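You operate a simulated robot arm through the tools that you are given. There is no shell and no other tool.

The job below is to be done with a simulated two-armed robot. You get a single attempt, and the scene is never put back.

Task
Brush the valve seat clean, fit the rubber insert and seat the bonnet.
Fine: the seat brush goes back in its pot. What is to be rubbed or washed off counts as gone when no trace of it is left.

Only the result counts: the job must be done as asked and must still hold three seconds after the hand-in. Knocking over, shifting, dropping, spilling or breaking anything else fails it.

Robot
Two 7-joint arms with fingered hands on one trunk that stands fixed in place. Base frame: the origin is at the foot of the trunk, x ahead of it, y to its left, z up; the work surface is at about z = 800. Lengths are in mm, angles in rad, forces in N, time in s.
The left shoulder is at [60, 138, 822], the right one opposite. With the tool pointing down near the work surface each hand reaches from about 380 to 920 mm from the base axis, measured 20 degrees to its own side. Payload 4 kg a hand.
The TCP of each hand is the grasp point between the finger pads, 36 mm short of the fingertips. In the tool frame z runs along the fingers and y along their closing line. The gripper opens to 120 mm; its body begins 42 mm behind the TCP. The gripper is a hand of 5 fingers: y runs from the thumb to the fingers, the wrist lies at [-15, -109, -200] in the tool frame.
Orientation is that of the tool frame in the base frame, as a unit quaternion [x, y, z, w]. With the fingers straight down and the wrist toward the robot, the tool's x, y and z point along [0, 1, 0], [1, 0, 0] and [0, 0, -1] of the base frame.

Tools
- The arms move only by the tool drive_tool. It takes "left_deltas", "right_deltas" or both (then of equal length, played together; a hand with none holds still); each is a list of rows, each a list of 6 numbers: the shift along the base's x, y, z in units of 40 mm (1.0 is 40 mm), then the turn, a rotation vector about the base's x, y, z in units of 4 degrees (1.0 is 4 degrees). In form: [[dx, dy, dz, rx, ry, rz], ...]. A call has 1 to 20 rows; each row shifts and turns the commanded pose from where the row before left it. A call with a number of a shift or a turn outside -1 to 1 is refused whole. Rows are played at 5 a second. More than 50 mm and 0.15 rad between two rows, and nothing of the call is played. A pose out of reach is approached as far as the arm can. The call stops where the force on the tool passes 40 N (or 10 N more than at its start, if that is more) or the arm is blocked; 0.2 s more then pass. In this call time passes only in rows, and 0.2 s behind the last. The reply holds the time, the measured pose of the TCP, the force on the tool along the base axes, the opening and the grip force, in the units named above and with some noise, with the torque about the TCP (base axes, N m) and any sound that the robot's microphone picked up, and new pictures: "pictures" is both (left out), scene, wrist or none (wrist: the cameras of the hands that moved).
- Cameras (640 x 400 px; columns grow to the right, rows downward): "scene" is now at [61.8, 15.5, 1478.4]; the picture's right is [0.15, -0.99, 0.00], its down [-0.45, -0.07, -0.89] and it looks along [0.88, 0.13, -0.46] (base axes); focal length 296 px, centre (320, 200). "left" rides on the left gripper at [-69, -79, -131] in its tool frame; the picture's right is [-0.78, -0.29, 0.55], its down [0.55, -0.73, 0.40] and it looks along [0.29, 0.61, 0.74] (tool axes); focal length 222 px, centre (320, 200). "right" rides on the right gripper at [69, -79, -131] in its tool frame; the picture's right is [-0.79, 0.29, -0.55], its down [-0.55, -0.74, 0.40] and it looks along [-0.29, 0.61, 0.74] (tool axes); focal length 222 px, centre (320, 200). There is no depth. A picture from a camera that has moved, and an enlarged one, comes with that camera's place and axes in the base frame and with its lens.
- move_column(by): slides the trunk up (or, below 0, down) by that many mm; the arms and the scene camera ride with it, the base frame stays. It gives what a move gives, with no picture.
- curl_fingers(index, middle, ring, little, thumb_bend, thumb_turn, hand): sets how far each is bent, from 0 (flat) to 100 (curled in); at 30 the hand is open as for a grip, at 70 the pads meet at the TCP. One left out holds its place. A second passes; each finger stops where it meets its share of the squeeze, and holds until it gets a number again. It is the only way to open and close the hand. It gives what a move gives, with no picture; readings hold the bend of each and the force on index, middle, ring, little, thumb and palm. thumb_turn goes from beside the hand (0) to across from the fingers (100), as for a grip.
- head_to(pan, tilt): turns the head with the scene camera to pan (to the left, within 1.501 rad either way) and tilt (down, from -0.506 to 1.204), counted from straight ahead of the robot. It gives what a move gives, and a new picture of the scene camera.
- zoom(camera, box): a new picture of the part [left, top, right, bottom] of that camera's present view, enlarged. It takes no simulated time.
- hand_in(): hands the job in; it is judged then, once.

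Nothing tells you positions but the pictures and the camera data. Unless the task says otherwise, let go and move clear before handing in.

The tools are called after "Emit:" as name(argument=value, ...) on one line, values as JSON. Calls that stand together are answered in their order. drive_tool: Moves the arms, as the interface text tells. Its arguments: {"type":"object","properties":{"left_deltas":{"type":"array"},"right_deltas":{"type":"array"},"pictures":{"type":"string","enum":["both","scene","wrist","none"]}},"required":[]} The other tools are called the same way: move_column (by) moves the trunk up or down; curl_fingers (index, middle, ring, little, thumb_bend, thumb_turn, hand) moves the fingers one by one; head_to (pan, tilt) turns the head that bears the scene camera; zoom (camera, box) takes an enlarged picture of a part of a camera's view; hand_in () hands the job in.

At the start:

```text
time: 0.0
left_position: [565.2, 385.7, 1237.2]
left_tool_rot: [0.707, 0.707, 0.0, -0.001]
left_ft_force: [0.0, 0.0, -0.9]
left_wrist_torque: [0.0, -0.03, -0.01]
left_gripper_width: 119.8
left_grasp_force: 0.0
left_shape: jaw
left_bend: [30.0, 30.0, 30.0, 30.0, 30.0, 97.0]
left_finger forces: [0.1, 0.1, 0.0, 0.0, 0.0, 0.0]
right_position: [629.3, -106.3, 1273.3]
right_tool_rot: [0.707, 0.707, 0.0, 0.0]
right_ft_force: [0.2, -1.0, -0.1]
right_wrist_torque: [0.0, -0.02, -0.01]
right_gripper_width: 119.4
right_grasp_force: 0.0
right_shape: jaw
right_bend: [30.0, 30.0, 30.0, 30.0, 30.0, 97.0]
right_finger forces: [0.0, 0.1, 0.1, 0.0, 0.1, 0.0]
trunk travel left (down, up): [-400.0, 190.0]
head pan, tilt (commanded): [0.147, 0.475]
```

scene: 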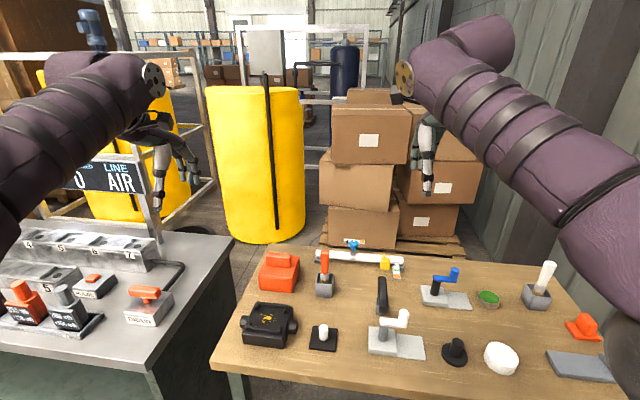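
right: 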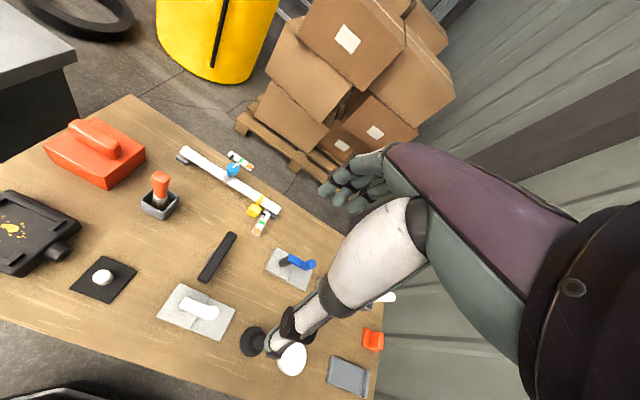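
left: 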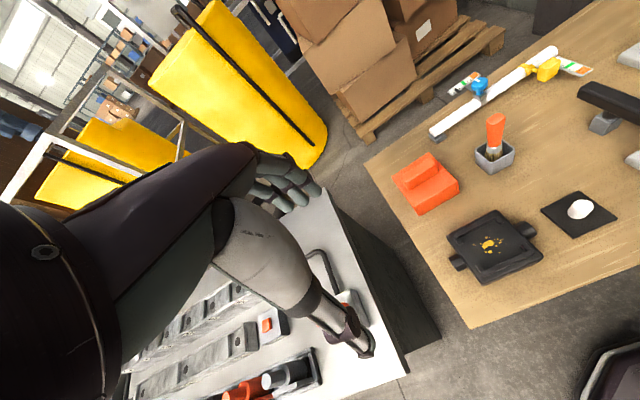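

I see a wooden workbench with a black valve body (yellow specks of dirt on its seat), an orange bonnet, an orange-handled brush in a pot, a black square with a white knob and several other items. I'll zoom in to identify each one before I move anything.

Emit:
zoom(camera="scene", box=[220, 230, 420, 380])

Emit:
zoom(camera="scene", box=[400, 240, 630, 390])

Emit:
zoom(camera="left", box=[380, 80, 640, 300])

Emit:
zoom(camera="scene", box=[0, 140, 240, 400])

Emit:
zoom(camera="right", box=[0, 100, 400, 400])

```text
2.67 times, centred on (320, 305) of scene
camera zoom: at [61.8, 15.5, 1478.4], right [0.15, -0.99, 0.0], down [-0.45, -0.07, -0.89], along [0.88, 0.13, -0.46], focal length 790 px, centre (320, -80)
```

zoom: 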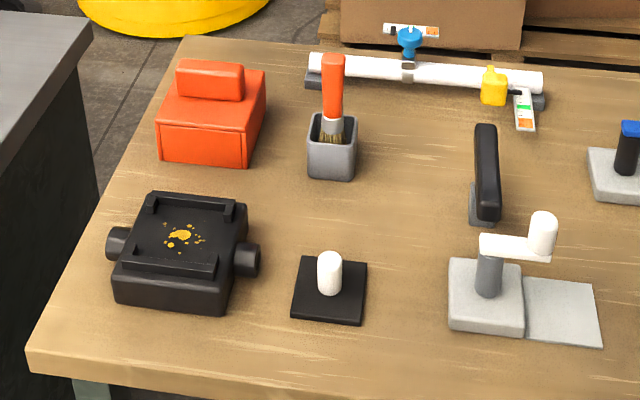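

```text
2.67 times, centred on (515, 315) of scene
camera zoom: at [61.8, 15.5, 1478.4], right [0.15, -0.99, 0.0], down [-0.45, -0.07, -0.89], along [0.88, 0.13, -0.46], focal length 790 px, centre (-200, -107)
```

zoom: 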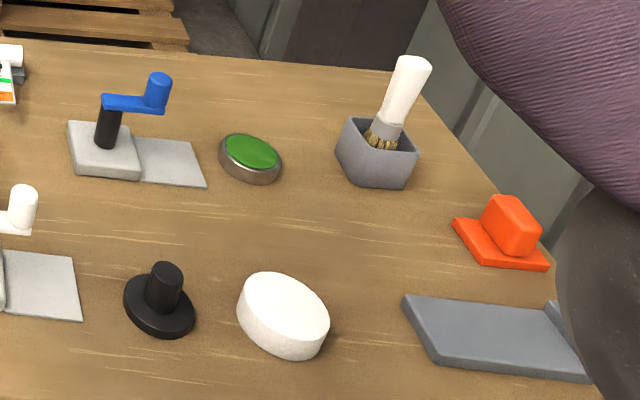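

```text
1.82 times, centred on (510, 190) of left
camera zoom: at [485.3, 314.9, 1368.7], right [-0.29, -0.78, -0.55], down [-0.73, 0.55, -0.4], along [0.61, 0.29, -0.74], focal length 404 px, centre (-26, 218)
```

zoom: 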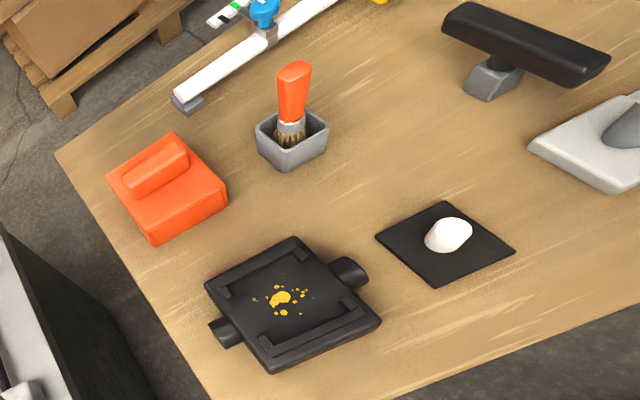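

```text
1.54 times, centred on (120, 270) of scene
camera zoom: at [61.8, 15.5, 1478.4], right [0.15, -0.99, 0.0], down [-0.45, -0.07, -0.89], along [0.88, 0.13, -0.46], focal length 456 px, centre (628, 92)
```

zoom: 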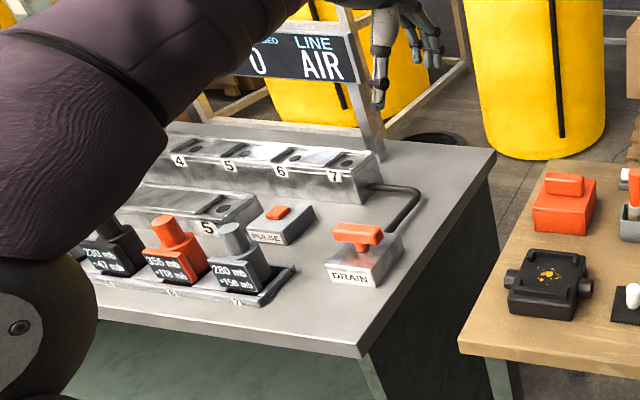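

```text
1.33 times, centred on (200, 250) of right
camera zoom: at [550.5, -37.6, 1404.6], right [0.29, -0.79, 0.55], down [-0.74, -0.55, -0.4], along [0.61, -0.29, -0.74], focal length 296 px, centre (480, 133)
```

zoom: 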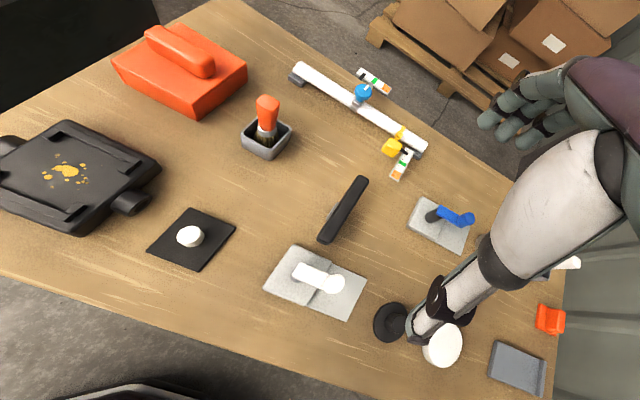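

The layout is as follows:
- **Valve body:** black, at about (600, 235), with yellow dirt on its seat.
- **Insert:** a black square pad with a white knob, at about (576, 82).
- **Bonnet:** orange, at about (740, 258).
- **Seat brush:** the orange-handled one in the grey pot at about (742, 102), with the handle top near z = 960.

Next I'll bring the left hand above the brush, move the right hand out of the way, and look closer.

Emit:
drive_tool(left_deltas=[[0.5, -0.8, -0.3, 0, 0, 0], [0.5, -0.8, -0.3, 0, 0, 0], [0.5, -0.8, -0.3, 0, 0, 0], [0.5, -0.8, -0.3, 0, 0, 0], [0.5, -0.8, -0.3, 0, 0, 0], [0.5, -0.8, -0.3, 0, 0, 0], [0.5, -0.8, -0.3, 0, 0, 0], [0.5, -0.8, -0.3, 0, 0, 0]], right_deltas=[[-0.3, -0.5, 0, 0, 0, 0], [-0.3, -0.5, 0, 0, 0, 0], [-0.3, -0.5, 0, 0, 0, 0], [-0.3, -0.5, 0, 0, 0, 0], [-0.3, -0.5, 0, 0, 0, 0], [-0.3, -0.5, 0, 0, 0, 0], [0, -0.5, 0, 0, 0, 0], [0, -0.5, 0, 0, 0, 0]], pictures="both")

```text
time: 1.8
left_position: [726.8, 129.9, 1141.4]
left_tool_rot: [0.707, 0.707, 0.0, 0.0]
left_ft_force: [0.2, 0.3, -0.2]
left_wrist_torque: [0.01, 0.01, -0.01]
left_gripper_width: 119.8
left_grasp_force: 0.0
left_shape: jaw
left_bend: [30.0, 30.0, 30.0, 30.0, 30.0, 97.0]
left_finger forces: [0.0, 0.0, 0.0, 0.0, 0.1, 0.1]
right_position: [559.1, -268.0, 1273.4]
right_tool_rot: [0.707, 0.707, 0.001, -0.001]
right_ft_force: [-0.3, -1.8, -0.7]
right_wrist_torque: [0.0, 0.03, 0.0]
right_gripper_width: 119.8
right_grasp_force: 0.0
right_shape: jaw
right_bend: [30.0, 30.0, 30.0, 30.0, 30.0, 97.0]
right_finger forces: [0.0, 0.1, 0.1, 0.0, 0.1, 0.1]
trunk travel left (down, up): [-400.0, 190.0]
head pan, tilt (commanded): [0.147, 0.475]
camera scene: at [62.4, 14.5, 1478.4], right [0.15, -0.99, 0.0], down [-0.45, -0.07, -0.89], along [0.88, 0.13, -0.46], focal length 296 px, centre (320, 200)
camera right: at [479.5, -198.4, 1404.7], right [0.29, -0.79, 0.55], down [-0.74, -0.55, -0.4], along [0.61, -0.29, -0.74], focal length 222 px, centre (320, 200)
camera left: at [646.5, 58.4, 1272.6], right [-0.29, -0.78, -0.55], down [-0.73, 0.55, -0.4], along [0.61, 0.29, -0.74], focal length 222 px, centre (320, 200)
```

scene: 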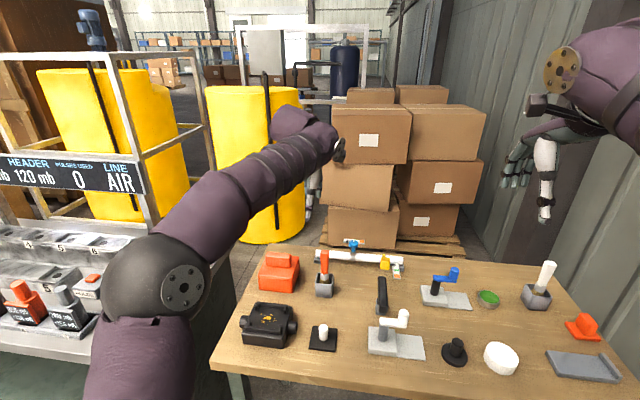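
right: 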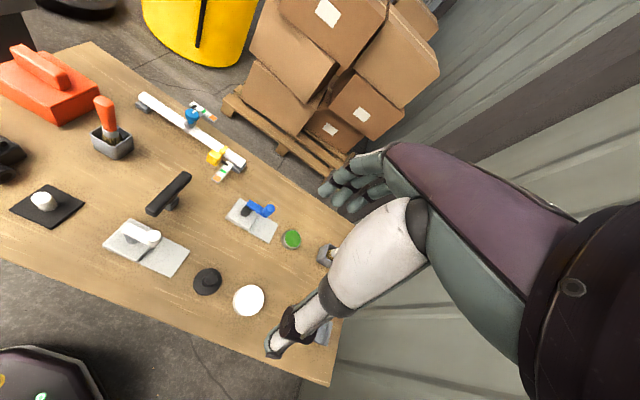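
left: 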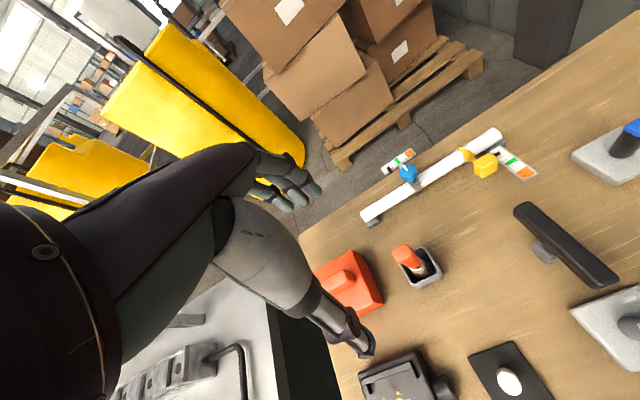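

The left hand hangs above the brush area and nothing has been touched. I'll zoom in on the brush, pot, valve and insert to refine their positions.

Emit:
zoom(camera="left", box=[300, 200, 480, 320])

Emit:
zoom(camera="left", box=[320, 280, 580, 400])

Emit:
zoom(camera="scene", box=[235, 240, 355, 315])

Emit:
zoom(camera="scene", box=[230, 285, 350, 360])

Emit:
zoom(camera="right", box=[0, 40, 160, 240])

```text
3.33 times, centred on (390, 260) of left
camera zoom: at [646.5, 58.4, 1272.6], right [-0.29, -0.78, -0.55], down [-0.73, 0.55, -0.4], along [0.61, 0.29, -0.74], focal length 740 px, centre (87, 0)
```

zoom: 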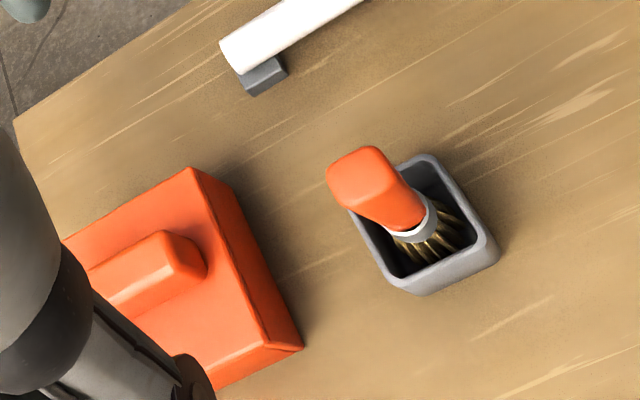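

```text
2.46 times, centred on (450, 340) of left
camera zoom: at [646.5, 58.4, 1272.6], right [-0.29, -0.78, -0.55], down [-0.73, 0.55, -0.4], along [0.61, 0.29, -0.74], focal length 547 px, centre (0, -145)
```

zoom: 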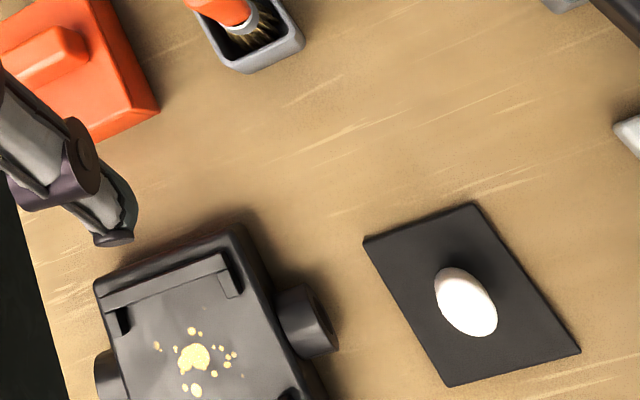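

```text
5.33 times, centred on (295, 278) of scene
camera zoom: at [62.4, 14.5, 1478.4], right [0.15, -0.99, 0.0], down [-0.45, -0.07, -0.89], along [0.88, 0.13, -0.46], focal length 1580 px, centre (453, -213)
```

zoom: 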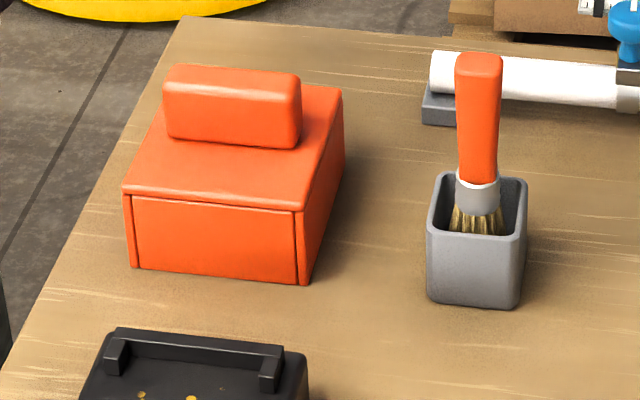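

```text
5.33 times, centred on (290, 322) of scene
camera zoom: at [62.4, 14.5, 1478.4], right [0.15, -0.99, 0.0], down [-0.45, -0.07, -0.89], along [0.88, 0.13, -0.46], focal length 1580 px, centre (480, -453)
```

zoom: 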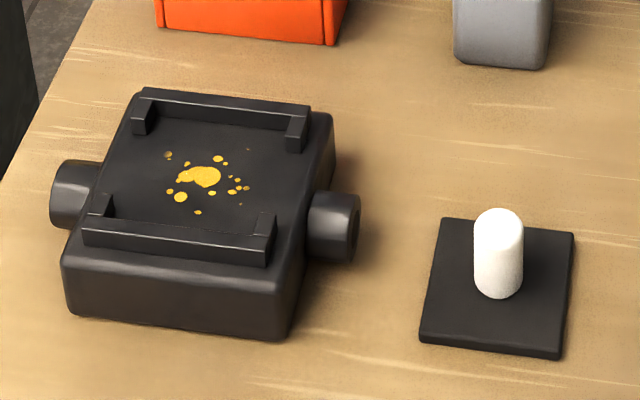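

```text
2.00 times, centred on (80, 140) of right
camera zoom: at [479.5, -198.4, 1404.7], right [0.29, -0.79, 0.55], down [-0.74, -0.55, -0.4], along [0.61, -0.29, -0.74], focal length 444 px, centre (800, 320)
```

zoom: 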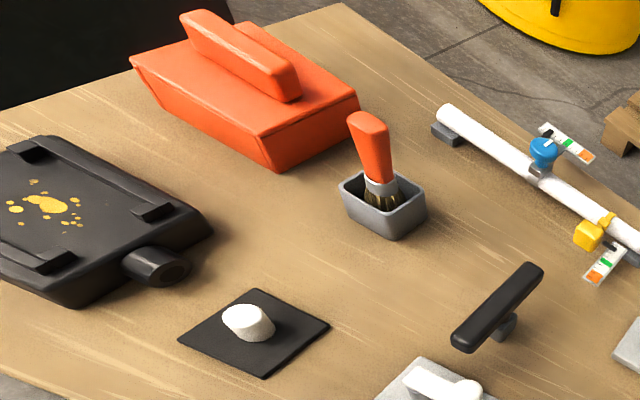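

The brush is almost upright in its pot: handle top at about (748, 100, 957), ferrule at about (743, 100, 867). I'll line the open hand up over the handle, come partway down and check the picture.

Emit:
drive_tool(left_deltas=[[0.53, -0.74, 0, 0, 0, 0], [0, 0, -0.95, 0, 0, 0], [0, 0, -0.95, 0, 0, 0], [0, 0, -0.95, 0, 0, 0], [0, 0, -0.6, 0, 0, 0]], pictures="both")

Emit:
zoom(camera="scene", box=[235, 200, 395, 300])

```text
time: 3.0
left_position: [745.8, 100.3, 1002.8]
left_tool_rot: [0.707, 0.707, 0.001, 0.0]
left_ft_force: [-0.2, 0.3, -0.3]
left_wrist_torque: [0.02, -0.01, 0.02]
left_gripper_width: 120.0
left_grasp_force: 0.0
left_shape: jaw
left_bend: [30.0, 30.0, 30.0, 30.0, 30.0, 97.0]
left_finger forces: [0.0, 0.0, 0.0, 0.0, 0.0, 0.0]
right_position: [558.8, -266.7, 1274.1]
right_tool_rot: [0.707, 0.707, 0.0, -0.001]
right_ft_force: [-0.7, 0.0, 0.2]
right_wrist_torque: [0.0, -0.02, 0.01]
right_gripper_width: 119.7
right_grasp_force: 0.1
right_shape: jaw
right_bend: [30.0, 30.0, 30.0, 30.0, 30.0, 97.0]
right_finger forces: [0.1, 0.0, 0.1, 0.1, 0.1, 0.0]
trunk travel left (down, up): [-400.0, 190.0]
head pan, tilt (commanded): [0.147, 0.475]
camera scene: at [62.0, 15.4, 1478.4], right [0.15, -0.99, 0.0], down [-0.45, -0.07, -0.89], along [0.88, 0.13, -0.46], focal length 296 px, centre (320, 200)
camera left: at [665.3, 29.6, 1134.5], right [-0.29, -0.78, -0.55], down [-0.73, 0.55, -0.4], along [0.61, 0.29, -0.74], focal length 222 px, centre (320, 200)
```

scene: 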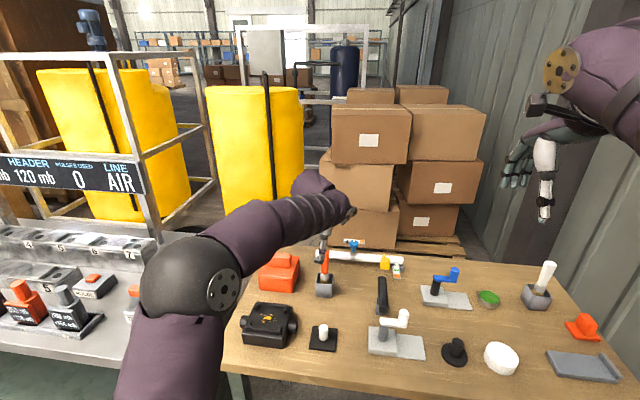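
left: 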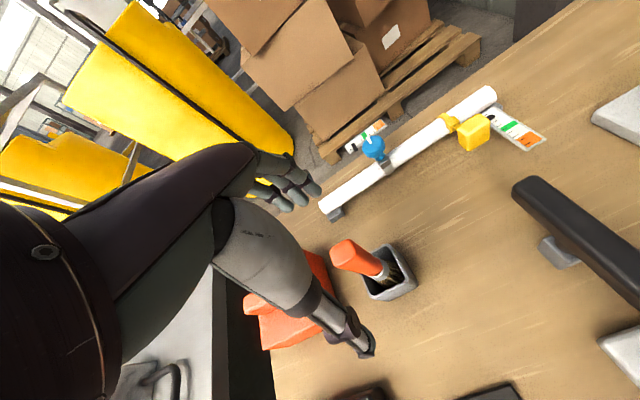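

```text
4.00 times, centred on (315, 250) of scene
camera zoom: at [62.0, 15.4, 1478.4], right [0.15, -0.99, 0.0], down [-0.45, -0.07, -0.89], along [0.88, 0.13, -0.46], focal length 1185 px, centre (340, 0)
```

zoom: 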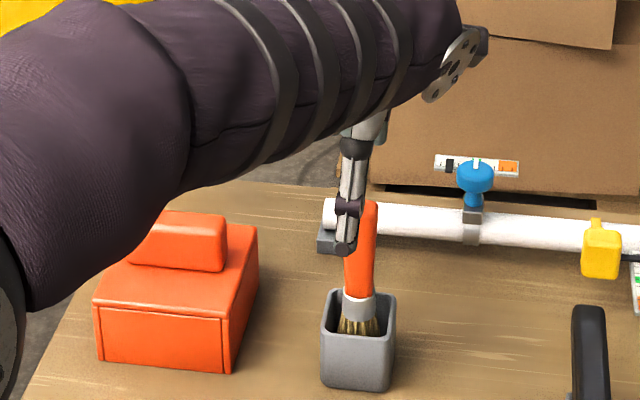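

The open hand straddles the handle as planned. I'll lower it to the grip height and look again before closing.

Emit:
drive_tool(left_deltas=[[0.02, 0, -0.9, 0, 0, 0], [0, 0, -0.93, 0, 0, 0]], pictures="both")

Emit:
zoom(camera="scene", box=[255, 220, 383, 300])

Emit:
zoom(camera="left", box=[230, 140, 470, 290])

Emit:
zoom(camera="right", box=[40, 40, 200, 190])

```text
time: 3.6
left_position: [749.0, 98.6, 930.7]
left_tool_rot: [0.707, 0.707, 0.0, 0.0]
left_ft_force: [0.7, 0.3, 0.0]
left_wrist_torque: [0.01, -0.02, -0.01]
left_gripper_width: 120.0
left_grasp_force: 0.1
left_shape: jaw
left_bend: [30.0, 30.0, 30.0, 30.0, 30.0, 97.0]
left_finger forces: [0.0, 0.0, 0.0, 0.0, 0.0, 0.1]
right_position: [558.2, -266.8, 1274.3]
right_tool_rot: [0.707, 0.708, 0.0, 0.0]
right_ft_force: [0.1, 0.0, -0.3]
right_wrist_torque: [-0.01, 0.01, -0.01]
right_gripper_width: 119.7
right_grasp_force: 0.0
right_shape: jaw
right_bend: [30.0, 30.0, 30.0, 30.0, 30.0, 97.0]
right_finger forces: [0.1, 0.0, 0.0, 0.1, 0.0, 0.0]
trunk travel left (down, up): [-400.0, 190.0]
head pan, tilt (commanded): [0.147, 0.475]
camera scene: at [62.1, 15.3, 1478.4], right [0.15, -0.99, 0.0], down [-0.45, -0.07, -0.89], along [0.88, 0.13, -0.46], focal length 296 px, centre (320, 200)
camera left: at [668.3, 28.2, 1062.3], right [-0.29, -0.78, -0.55], down [-0.73, 0.55, -0.4], along [0.61, 0.29, -0.74], focal length 222 px, centre (320, 200)
```

scene: 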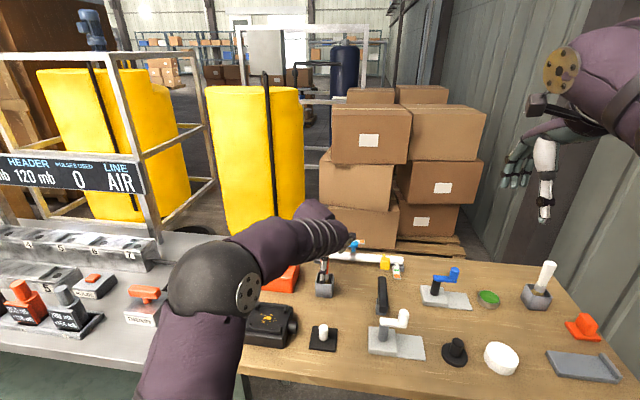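
left: 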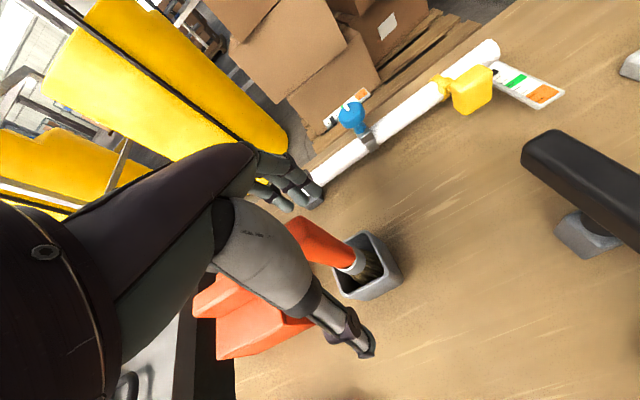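

```text
5.00 times, centred on (319, 260) of scene
camera zoom: at [62.1, 15.3, 1478.4], right [0.15, -0.99, 0.0], down [-0.45, -0.07, -0.89], along [0.88, 0.13, -0.46], focal length 1482 px, centre (325, -100)
```

zoom: 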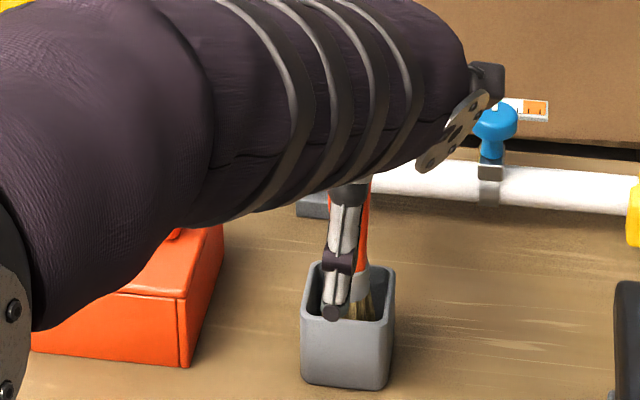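

```text
2.67 times, centred on (350, 215) of left
camera zoom: at [668.3, 28.2, 1062.3], right [-0.29, -0.78, -0.55], down [-0.73, 0.55, -0.4], along [0.61, 0.29, -0.74], focal length 592 px, centre (240, 160)
```

zoom: 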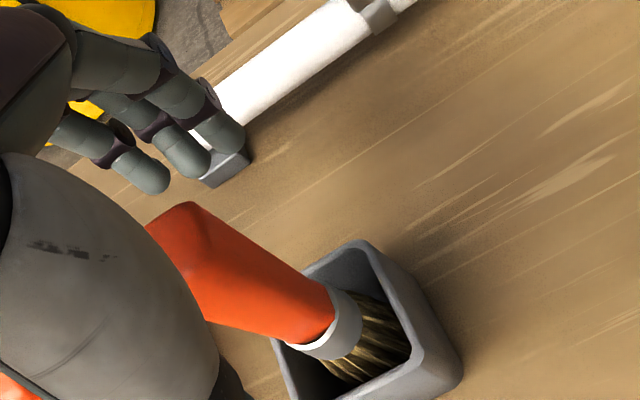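

```text
2.67 times, centred on (120, 115) of right
camera zoom: at [479.2, -197.2, 1405.0], right [0.29, -0.79, 0.55], down [-0.74, -0.55, -0.4], along [0.61, -0.29, -0.74], focal length 592 px, centre (853, 427)
```

zoom: 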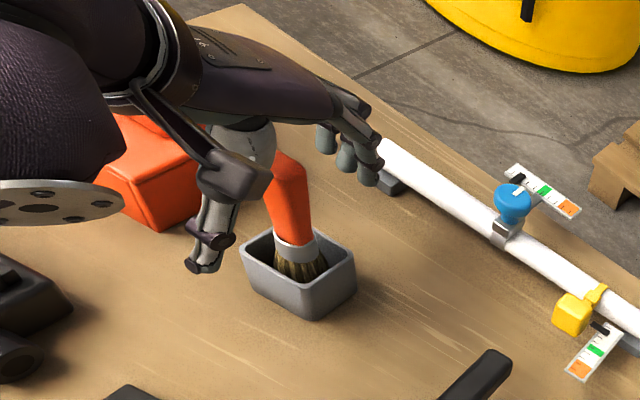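

The handle sits between the thumb and the fingers, and the fingertips are clear of the pot rim. I'll close the hand in stages.

Emit:
curl_fingers(hand="left", index=55, middle=55, ring=55, little=55, thumb_bend=55, thumb_turn=100)

Emit:
zoom(camera="left", box=[230, 140, 470, 290])

Emit:
zoom(camera="right", box=[40, 40, 200, 190])

```text
time: 4.6
left_position: [749.2, 99.0, 930.8]
left_tool_rot: [0.707, 0.707, 0.0, 0.0]
left_ft_force: [0.5, 0.6, -0.3]
left_wrist_torque: [0.02, -0.03, 0.0]
left_gripper_width: 45.2
left_grasp_force: 0.0
left_shape: fingers
left_bend: [55.0, 55.0, 55.0, 55.0, 55.0, 100.0]
left_finger forces: [0.1, 0.1, 0.0, 0.0, 0.0, 0.1]
right_position: [558.0, -266.7, 1273.7]
right_tool_rot: [0.707, 0.707, 0.0, -0.001]
right_ft_force: [0.4, -0.1, -0.8]
right_wrist_torque: [0.03, 0.01, 0.01]
right_gripper_width: 119.6
right_grasp_force: 0.1
right_shape: jaw
right_bend: [30.0, 30.0, 30.0, 30.0, 30.0, 97.0]
right_finger forces: [0.0, 0.0, 0.1, 0.0, 0.0, 0.0]
trunk travel left (down, up): [-400.0, 190.0]
head pan, tilt (commanded): [0.147, 0.475]
```

```text
2.67 times, centred on (350, 215) of left
camera zoom: at [668.1, 28.5, 1062.4], right [-0.29, -0.78, -0.55], down [-0.73, 0.55, -0.4], along [0.61, 0.29, -0.74], focal length 592 px, centre (240, 160)
```

zoom: 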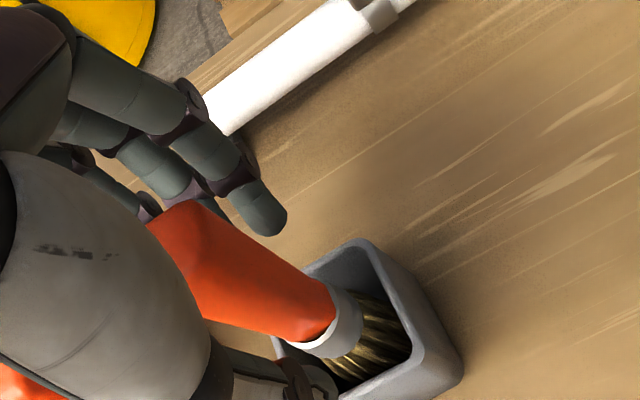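

```text
2.67 times, centred on (120, 115) of right
camera zoom: at [478.9, -197.1, 1405.1], right [0.29, -0.79, 0.55], down [-0.74, -0.55, -0.4], along [0.61, -0.29, -0.74], focal length 592 px, centre (853, 427)
```

zoom: 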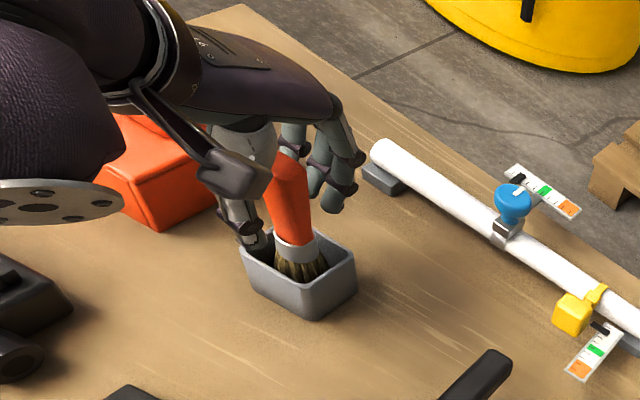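

The fingers bracket the handle symmetrically, so I'll close until they grip.

Emit:
curl_fingers(hand="left", index=75, middle=75, ring=75, little=75, thumb_bend=75)

Emit:
zoom(camera="left", box=[230, 140, 470, 290])

Emit:
zoom(camera="right", box=[40, 40, 200, 190])

```text
time: 5.6
left_position: [748.6, 99.4, 931.6]
left_tool_rot: [0.707, 0.707, 0.0, 0.0]
left_ft_force: [0.5, 0.2, -0.2]
left_wrist_torque: [-0.01, 0.01, -0.02]
left_gripper_width: 16.5
left_grasp_force: 20.4
left_shape: fingers
left_bend: [73.0, 73.0, 75.0, 75.0, 65.0, 100.0]
left_finger forces: [12.4, 9.3, 0.0, 0.1, 19.5, 0.0]
right_position: [557.7, -266.6, 1274.1]
right_tool_rot: [0.707, 0.708, -0.001, 0.0]
right_ft_force: [-0.3, 0.6, 0.4]
right_wrist_torque: [-0.01, 0.01, 0.0]
right_gripper_width: 119.5
right_grasp_force: 0.1
right_shape: jaw
right_bend: [30.0, 30.0, 30.0, 30.0, 30.0, 97.0]
right_finger forces: [0.0, 0.1, 0.0, 0.0, 0.1, 0.1]
trunk travel left (down, up): [-400.0, 190.0]
head pan, tilt (commanded): [0.147, 0.475]
```

```text
2.67 times, centred on (350, 215) of left
camera zoom: at [668.1, 28.5, 1062.3], right [-0.29, -0.78, -0.55], down [-0.73, 0.55, -0.4], along [0.61, 0.29, -0.74], focal length 592 px, centre (240, 160)
```

zoom: 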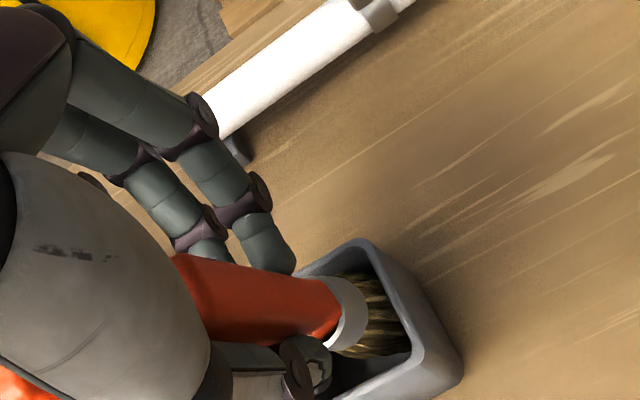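

```text
2.67 times, centred on (120, 115) of right
camera zoom: at [478.9, -197.1, 1405.1], right [0.29, -0.79, 0.55], down [-0.74, -0.55, -0.4], along [0.61, -0.29, -0.74], focal length 592 px, centre (853, 427)
```

zoom: 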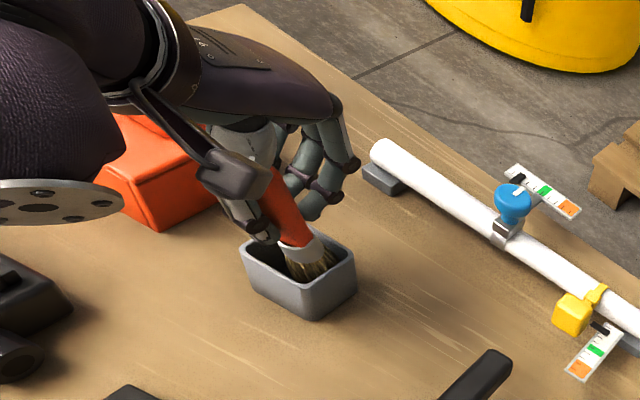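

The grip holds at about 20 N on thumb, index and middle. The brush tilted slightly as the hand closed. I'll lift it gently and check that the pot stays put.

Emit:
drive_tool(left_deltas=[[0, 0, 0.3, 0, 0, 0], [0, 0, 0.4, 0, 0, 0], [0, 0, 0.5, 0, 0, 0]], pictures="both")

Emit:
zoom(camera="right", box=[40, 40, 200, 190])

Emit:
zoom(camera="left", box=[230, 140, 470, 290])

Emit:
zoom(camera="scene", box=[255, 220, 383, 300])

```text
time: 6.4
left_position: [746.2, 100.3, 976.7]
left_tool_rot: [0.707, 0.708, -0.001, 0.0]
left_ft_force: [0.0, 0.5, -1.2]
left_wrist_torque: [0.01, 0.0, -0.02]
left_gripper_width: 16.9
left_grasp_force: 20.6
left_shape: fingers
left_bend: [73.0, 73.0, 75.0, 75.0, 65.0, 100.0]
left_finger forces: [12.9, 9.0, 0.0, 0.0, 19.5, 0.0]
right_position: [558.3, -266.9, 1274.6]
right_tool_rot: [0.707, 0.707, 0.0, 0.001]
right_ft_force: [-0.6, 0.3, 0.4]
right_wrist_torque: [0.01, -0.01, -0.02]
right_gripper_width: 119.5
right_grasp_force: 0.1
right_shape: jaw
right_bend: [30.0, 30.0, 30.0, 30.0, 30.0, 97.0]
right_finger forces: [0.1, 0.0, 0.0, 0.0, 0.0, 0.2]
trunk travel left (down, up): [-400.0, 190.0]
head pan, tilt (commanded): [0.147, 0.475]
camera scene: at [61.7, 15.4, 1478.4], right [0.15, -0.99, 0.0], down [-0.45, -0.07, -0.89], along [0.88, 0.13, -0.46], focal length 296 px, centre (320, 200)
camera left: at [666.6, 28.8, 1107.9], right [-0.29, -0.78, -0.55], down [-0.73, 0.55, -0.4], along [0.61, 0.29, -0.74], focal length 222 px, centre (320, 200)
```

scene: 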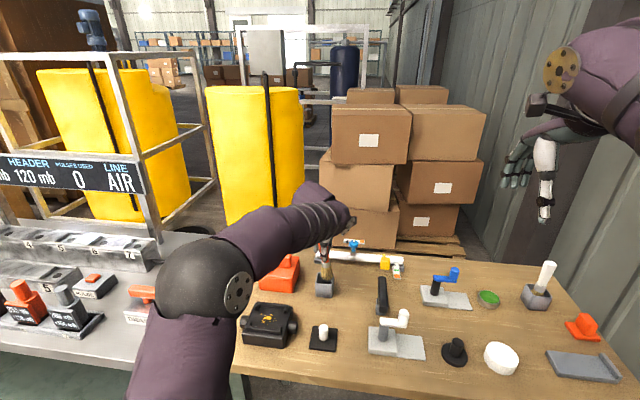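
left: 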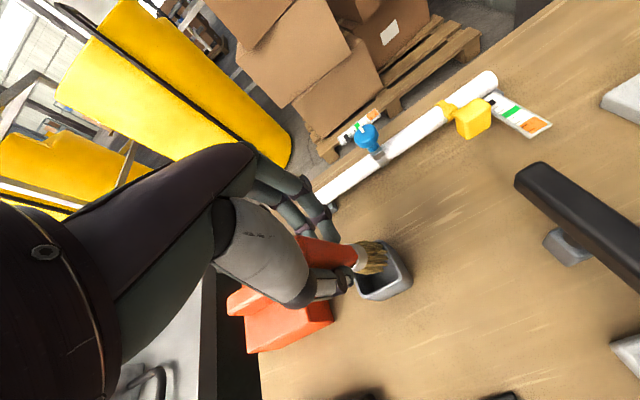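

```text
2.67 times, centred on (120, 115) of right
camera zoom: at [478.8, -197.1, 1405.1], right [0.29, -0.79, 0.55], down [-0.74, -0.55, -0.4], along [0.61, -0.29, -0.74], focal length 592 px, centre (853, 427)
```

zoom: 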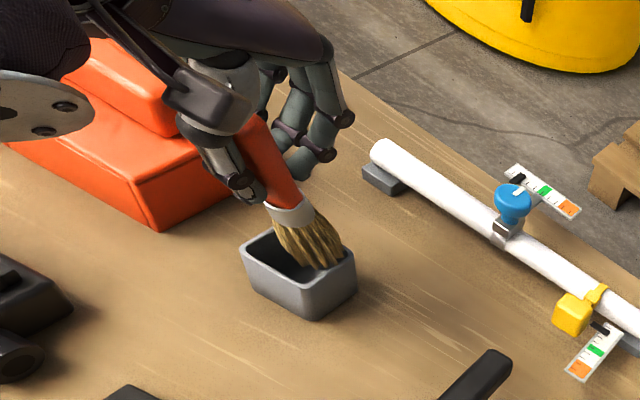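

```text
2.67 times, centred on (350, 215) of left
camera zoom: at [666.6, 28.8, 1107.9], right [-0.29, -0.78, -0.55], down [-0.73, 0.55, -0.4], along [0.61, 0.29, -0.74], focal length 592 px, centre (240, 160)
```

zoom: 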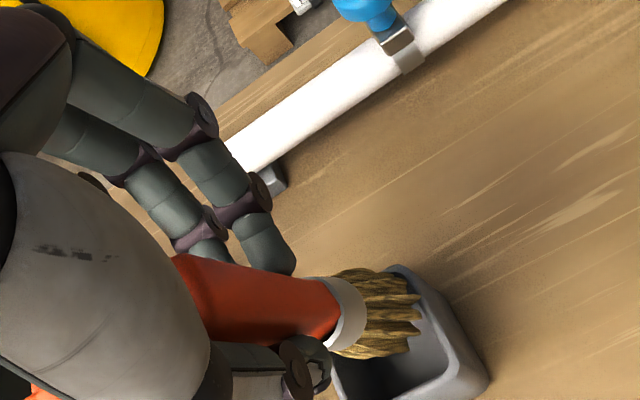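

```text
5.00 times, centred on (319, 260) of scene
camera zoom: at [61.7, 15.4, 1478.4], right [0.15, -0.99, 0.0], down [-0.45, -0.07, -0.89], along [0.88, 0.13, -0.46], focal length 1482 px, centre (325, -100)
```

zoom: 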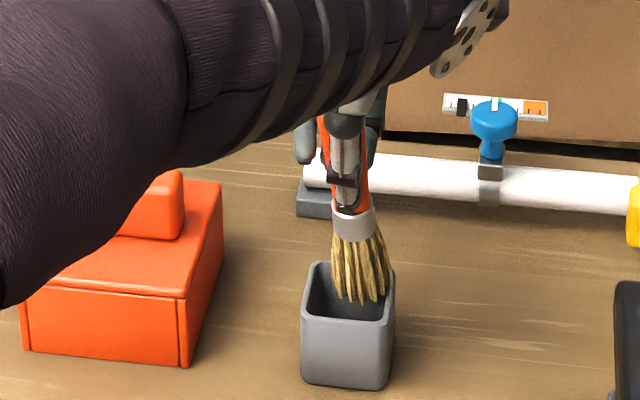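

The brush came out cleanly and the pot did not move. The bristle tip is about (+8, -12, -129) from the TCP. I'll carry it high over the valve, and yaw the right hand so its camera gives me a second view of the valve.

Emit:
drive_tool(left_deltas=[[0, 0, 1.0, 0, 0, 0], [-0.68, 0.6, 0, 0, 0, 0], [-0.68, 0.6, 0, 0, 0, 0], [-0.68, 0.6, 0, 0, 0, 0], [-0.68, 0.6, 0, 0, 0, 0], [-0.68, 0.6, 0, 0, 0, 0], [-0.68, 0.6, 0, 0, 0, 0], [0, 0, 0, 0, 0, 0], [0, 0, 0, 0, 0, 0], [0, 0, 0, 0, 0, 0], [0, 0, 0, 0, 0, 0], [0, 0, 0, 0, 0, 0]], right_deltas=[[0, 0, 0, 0, 0, 1], [0, 0, 0, 0, 0, 1], [0, 0, 0, 0, 0, 1], [0, 0, 0, 0, 0, 1], [0, 0, 0, 0, 0, 1], [0, 0, 0, 0, 0, 1], [0, 0, 0, 0, 0, 1], [0, 0, 0, 0, 0, 1], [0, 0, 0, 0, 0, 1], [0, 0, 0, 0, 0, 1], [0, 0, 0, 0, 0, 1], [0, 0, 0, 0, 0, 1]], pictures="both")

```text
time: 9.0
left_position: [585.7, 243.2, 1014.9]
left_tool_rot: [0.708, 0.706, 0.0, 0.0]
left_ft_force: [-0.3, 0.5, -0.9]
left_wrist_torque: [-0.01, 0.0, 0.0]
left_gripper_width: 16.6
left_grasp_force: 20.8
left_shape: fingers
left_bend: [73.0, 73.0, 75.0, 75.0, 65.0, 100.0]
left_finger forces: [12.9, 9.3, 0.0, 0.1, 19.3, 0.1]
right_position: [557.2, -265.6, 1274.1]
right_tool_rot: [0.359, 0.933, 0.0, 0.0]
right_ft_force: [-0.4, 0.2, -0.3]
right_wrist_torque: [0.02, 0.0, 0.03]
right_gripper_width: 119.7
right_grasp_force: 0.1
right_shape: jaw
right_bend: [30.0, 30.0, 30.0, 30.0, 30.0, 97.0]
right_finger forces: [0.0, 0.0, 0.0, 0.0, 0.0, 0.0]
trunk travel left (down, up): [-400.0, 190.0]
head pan, tilt (commanded): [0.147, 0.475]
camera scene: at [62.0, 15.5, 1478.4], right [0.15, -0.99, 0.0], down [-0.45, -0.07, -0.89], along [0.88, 0.13, -0.46], focal length 296 px, centre (320, 200)
camera right: at [452.9, -279.2, 1404.5], right [0.78, -0.31, 0.55], down [-0.08, -0.91, -0.4], along [0.62, 0.26, -0.74], focal length 222 px, centre (320, 200)
camera left: at [505.3, 172.3, 1146.4], right [-0.29, -0.78, -0.55], down [-0.73, 0.55, -0.4], along [0.61, 0.29, -0.74], focal length 222 px, centre (320, 200)
```

scene: 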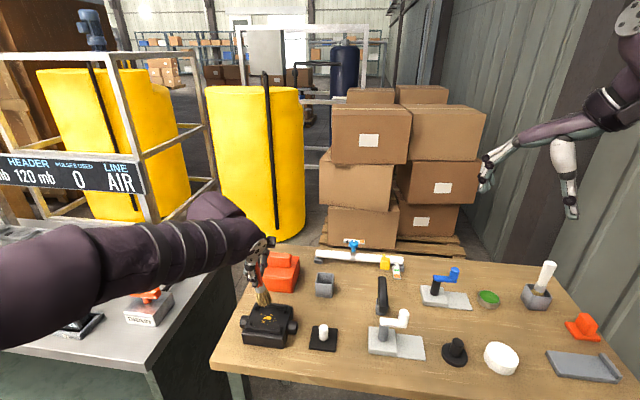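
right: 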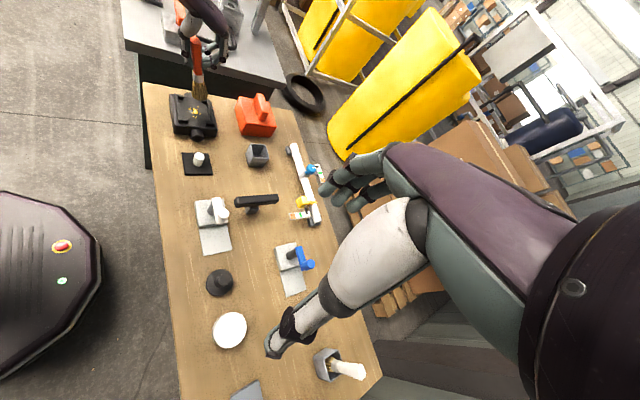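
left: 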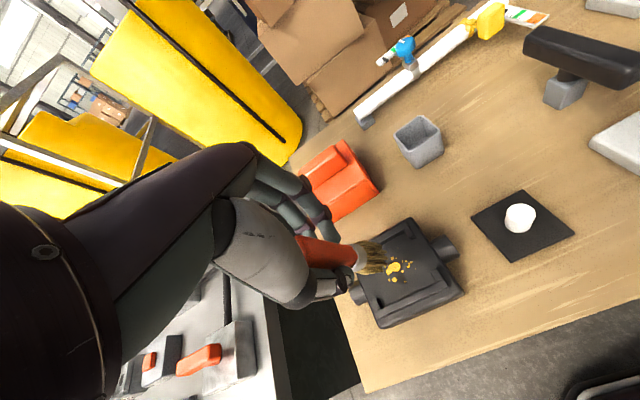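

Emit:
zoom(camera="scene", box=[210, 270, 338, 350])

Emit:
zoom(camera="left", box=[300, 190, 500, 340])

Emit:
zoom(camera="right", box=[140, 30, 300, 180])

```text
5.00 times, centred on (274, 310) of scene
camera zoom: at [62.0, 15.5, 1478.4], right [0.15, -0.99, 0.0], down [-0.45, -0.07, -0.89], along [0.88, 0.13, -0.46], focal length 1482 px, centre (550, -350)
```

zoom: 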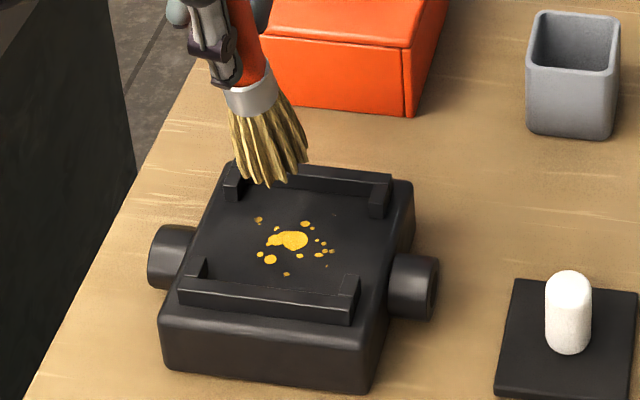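

```text
2.67 times, centred on (400, 265) of left
camera zoom: at [505.3, 172.3, 1146.4], right [-0.29, -0.78, -0.55], down [-0.73, 0.55, -0.4], along [0.61, 0.29, -0.74], focal length 592 px, centre (107, 27)
```

zoom: 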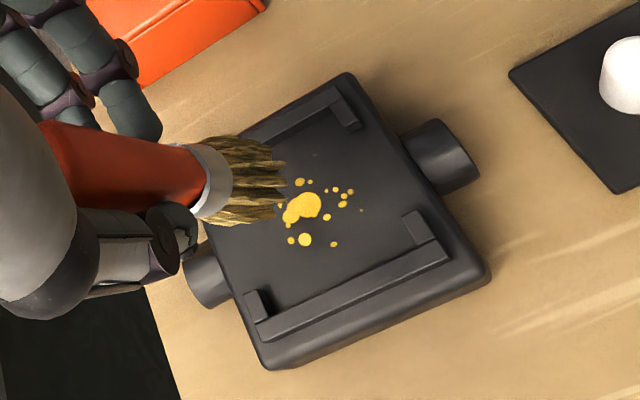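

```text
2.67 times, centred on (220, 105) of right
camera zoom: at [452.9, -279.2, 1404.5], right [0.78, -0.31, 0.55], down [-0.08, -0.91, -0.4], along [0.62, 0.26, -0.74], focal length 592 px, centre (587, 453)
```

zoom: 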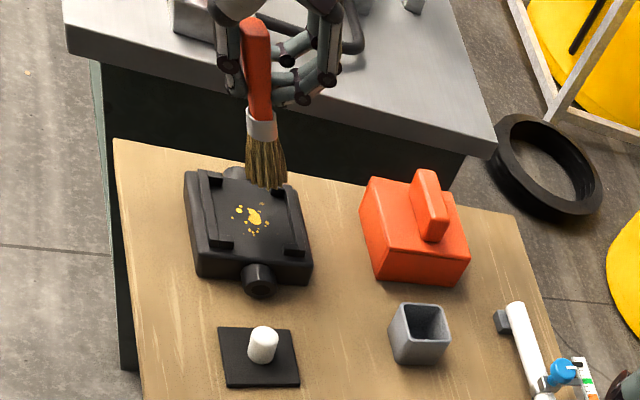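

The tip is about 50 mm above the dirt and nearly centred over it. I'll lower it toward the seat and watch the force.

Emit:
drive_tool(left_deltas=[[0, 0, -0.4, 0, 0, 0], [0, 0, -0.4, 0, 0, 0], [0, 0, -0.2, 0, 0, 0]], pictures="both")

Emit:
zoom(camera="scene", box=[210, 270, 338, 350])

Emit:
zoom(camera="left", box=[300, 190, 500, 340])

Emit:
zoom(camera="right", box=[160, 50, 260, 150])

```text
time: 9.8
left_position: [583.9, 243.9, 979.0]
left_tool_rot: [0.707, 0.707, 0.0, 0.0]
left_ft_force: [-0.1, -0.4, -0.6]
left_wrist_torque: [-0.01, -0.03, 0.02]
left_gripper_width: 16.8
left_grasp_force: 20.7
left_shape: fingers
left_bend: [73.0, 73.0, 75.0, 75.0, 65.0, 100.0]
left_finger forces: [12.9, 9.4, 0.0, 0.1, 19.2, 0.0]
right_position: [557.0, -266.6, 1272.6]
right_tool_rot: [0.358, 0.934, 0.001, -0.001]
right_ft_force: [0.5, -0.4, 0.1]
right_wrist_torque: [-0.01, -0.03, 0.02]
right_gripper_width: 119.8
right_grasp_force: 0.1
right_shape: jaw
right_bend: [30.0, 30.0, 30.0, 30.0, 30.0, 97.0]
right_finger forces: [0.0, 0.0, 0.0, 0.0, 0.0, 0.1]
trunk travel left (down, up): [-400.0, 190.0]
head pan, tilt (commanded): [0.147, 0.475]
camera scene: at [61.9, 15.5, 1478.4], right [0.15, -0.99, 0.0], down [-0.45, -0.07, -0.89], along [0.88, 0.13, -0.46], focal length 296 px, centre (320, 200)
camera left: at [503.3, 172.5, 1109.2], right [-0.29, -0.78, -0.55], down [-0.73, 0.55, -0.4], along [0.61, 0.29, -0.74], focal length 222 px, centre (320, 200)
```

scene: 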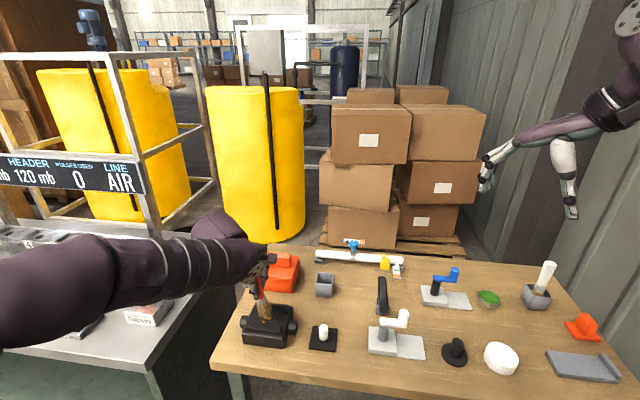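
left: 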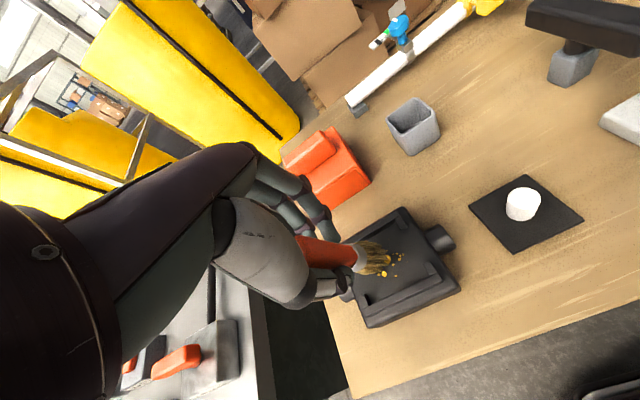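

```text
5.00 times, centred on (274, 310) of scene
camera zoom: at [61.9, 15.5, 1478.4], right [0.15, -0.99, 0.0], down [-0.45, -0.07, -0.89], along [0.88, 0.13, -0.46], focal length 1482 px, centre (550, -350)
```

zoom: 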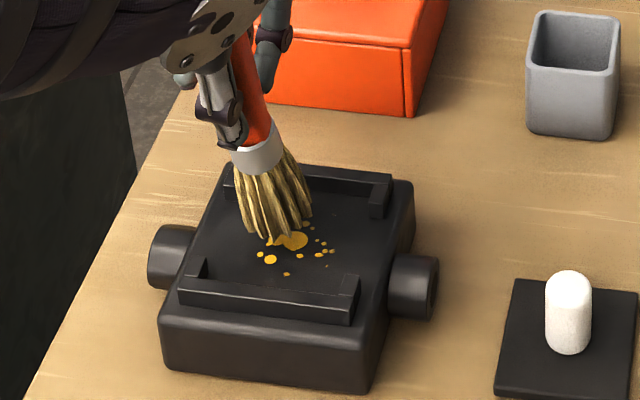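

```text
2.67 times, centred on (400, 265) of left
camera zoom: at [503.3, 172.5, 1109.2], right [-0.29, -0.78, -0.55], down [-0.73, 0.55, -0.4], along [0.61, 0.29, -0.74], focal length 592 px, centre (107, 27)
```

zoom: 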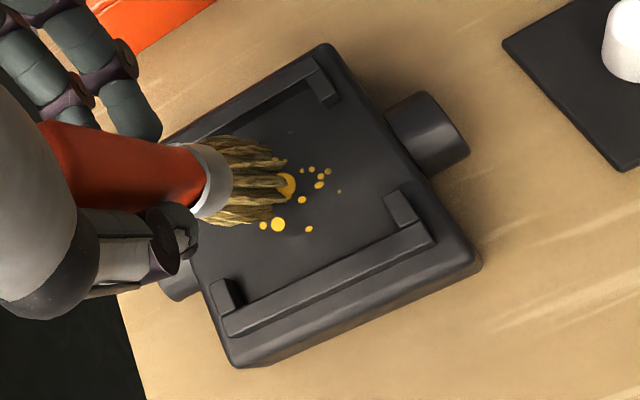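

```text
4.00 times, centred on (210, 100) of right
camera zoom: at [452.8, -279.0, 1404.5], right [0.78, -0.31, 0.55], down [-0.08, -0.91, -0.4], along [0.62, 0.26, -0.74], focal length 888 px, centre (760, 600)
```

zoom: 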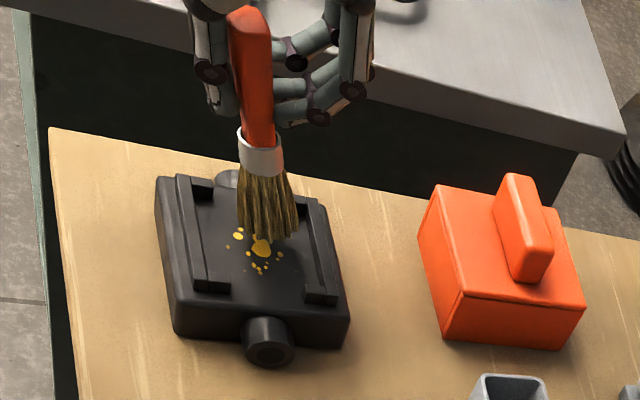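

The bristles are just above the seat. I'll go down in small steps until I feel light contact.

Emit:
drive_tool(left_deltas=[[0, 0, -0.12, 0, 0, 0], [0, 0, -0.1, 0, 0, 0]], pictures="none")

Emit:
zoom(camera="scene", box=[210, 270, 338, 350])

Emit:
zoom(camera="right", box=[160, 50, 260, 150])

```text
time: 10.4
left_position: [584.6, 243.6, 968.4]
left_tool_rot: [0.707, 0.707, 0.001, -0.001]
left_ft_force: [-0.5, 0.2, -0.7]
left_wrist_torque: [0.02, -0.02, 0.01]
left_gripper_width: 16.5
left_grasp_force: 20.6
left_shape: fingers
left_bend: [73.0, 73.0, 75.0, 75.0, 65.0, 100.0]
left_finger forces: [12.9, 9.2, 0.1, 0.1, 19.2, 0.0]
right_position: [557.2, -267.4, 1272.5]
right_tool_rot: [0.358, 0.934, 0.0, 0.0]
right_ft_force: [0.2, 0.6, 0.7]
right_wrist_torque: [-0.01, 0.0, 0.03]
right_gripper_width: 119.6
right_grasp_force: 0.2
right_shape: jaw
right_bend: [30.0, 30.0, 30.0, 30.0, 30.0, 97.0]
right_finger forces: [0.0, 0.1, 0.1, 0.0, 0.1, 0.1]
trunk travel left (down, up): [-400.0, 190.0]
head pan, tilt (commanded): [0.147, 0.475]
```

```text
5.00 times, centred on (274, 310) of scene
camera zoom: at [61.9, 15.5, 1478.4], right [0.15, -0.99, 0.0], down [-0.45, -0.07, -0.89], along [0.88, 0.13, -0.46], focal length 1482 px, centre (550, -350)
```

zoom: 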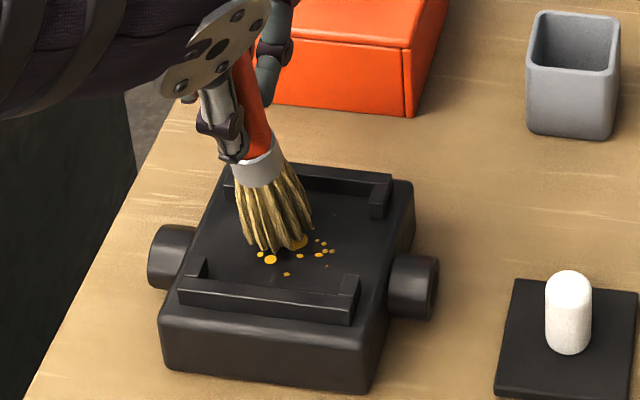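

```text
4.00 times, centred on (210, 100) of right
camera zoom: at [452.8, -278.9, 1404.5], right [0.78, -0.31, 0.55], down [-0.08, -0.91, -0.4], along [0.62, 0.26, -0.74], focal length 888 px, centre (760, 600)
```

zoom: 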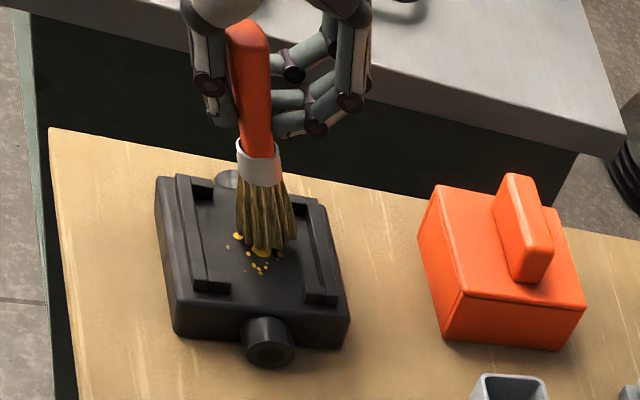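

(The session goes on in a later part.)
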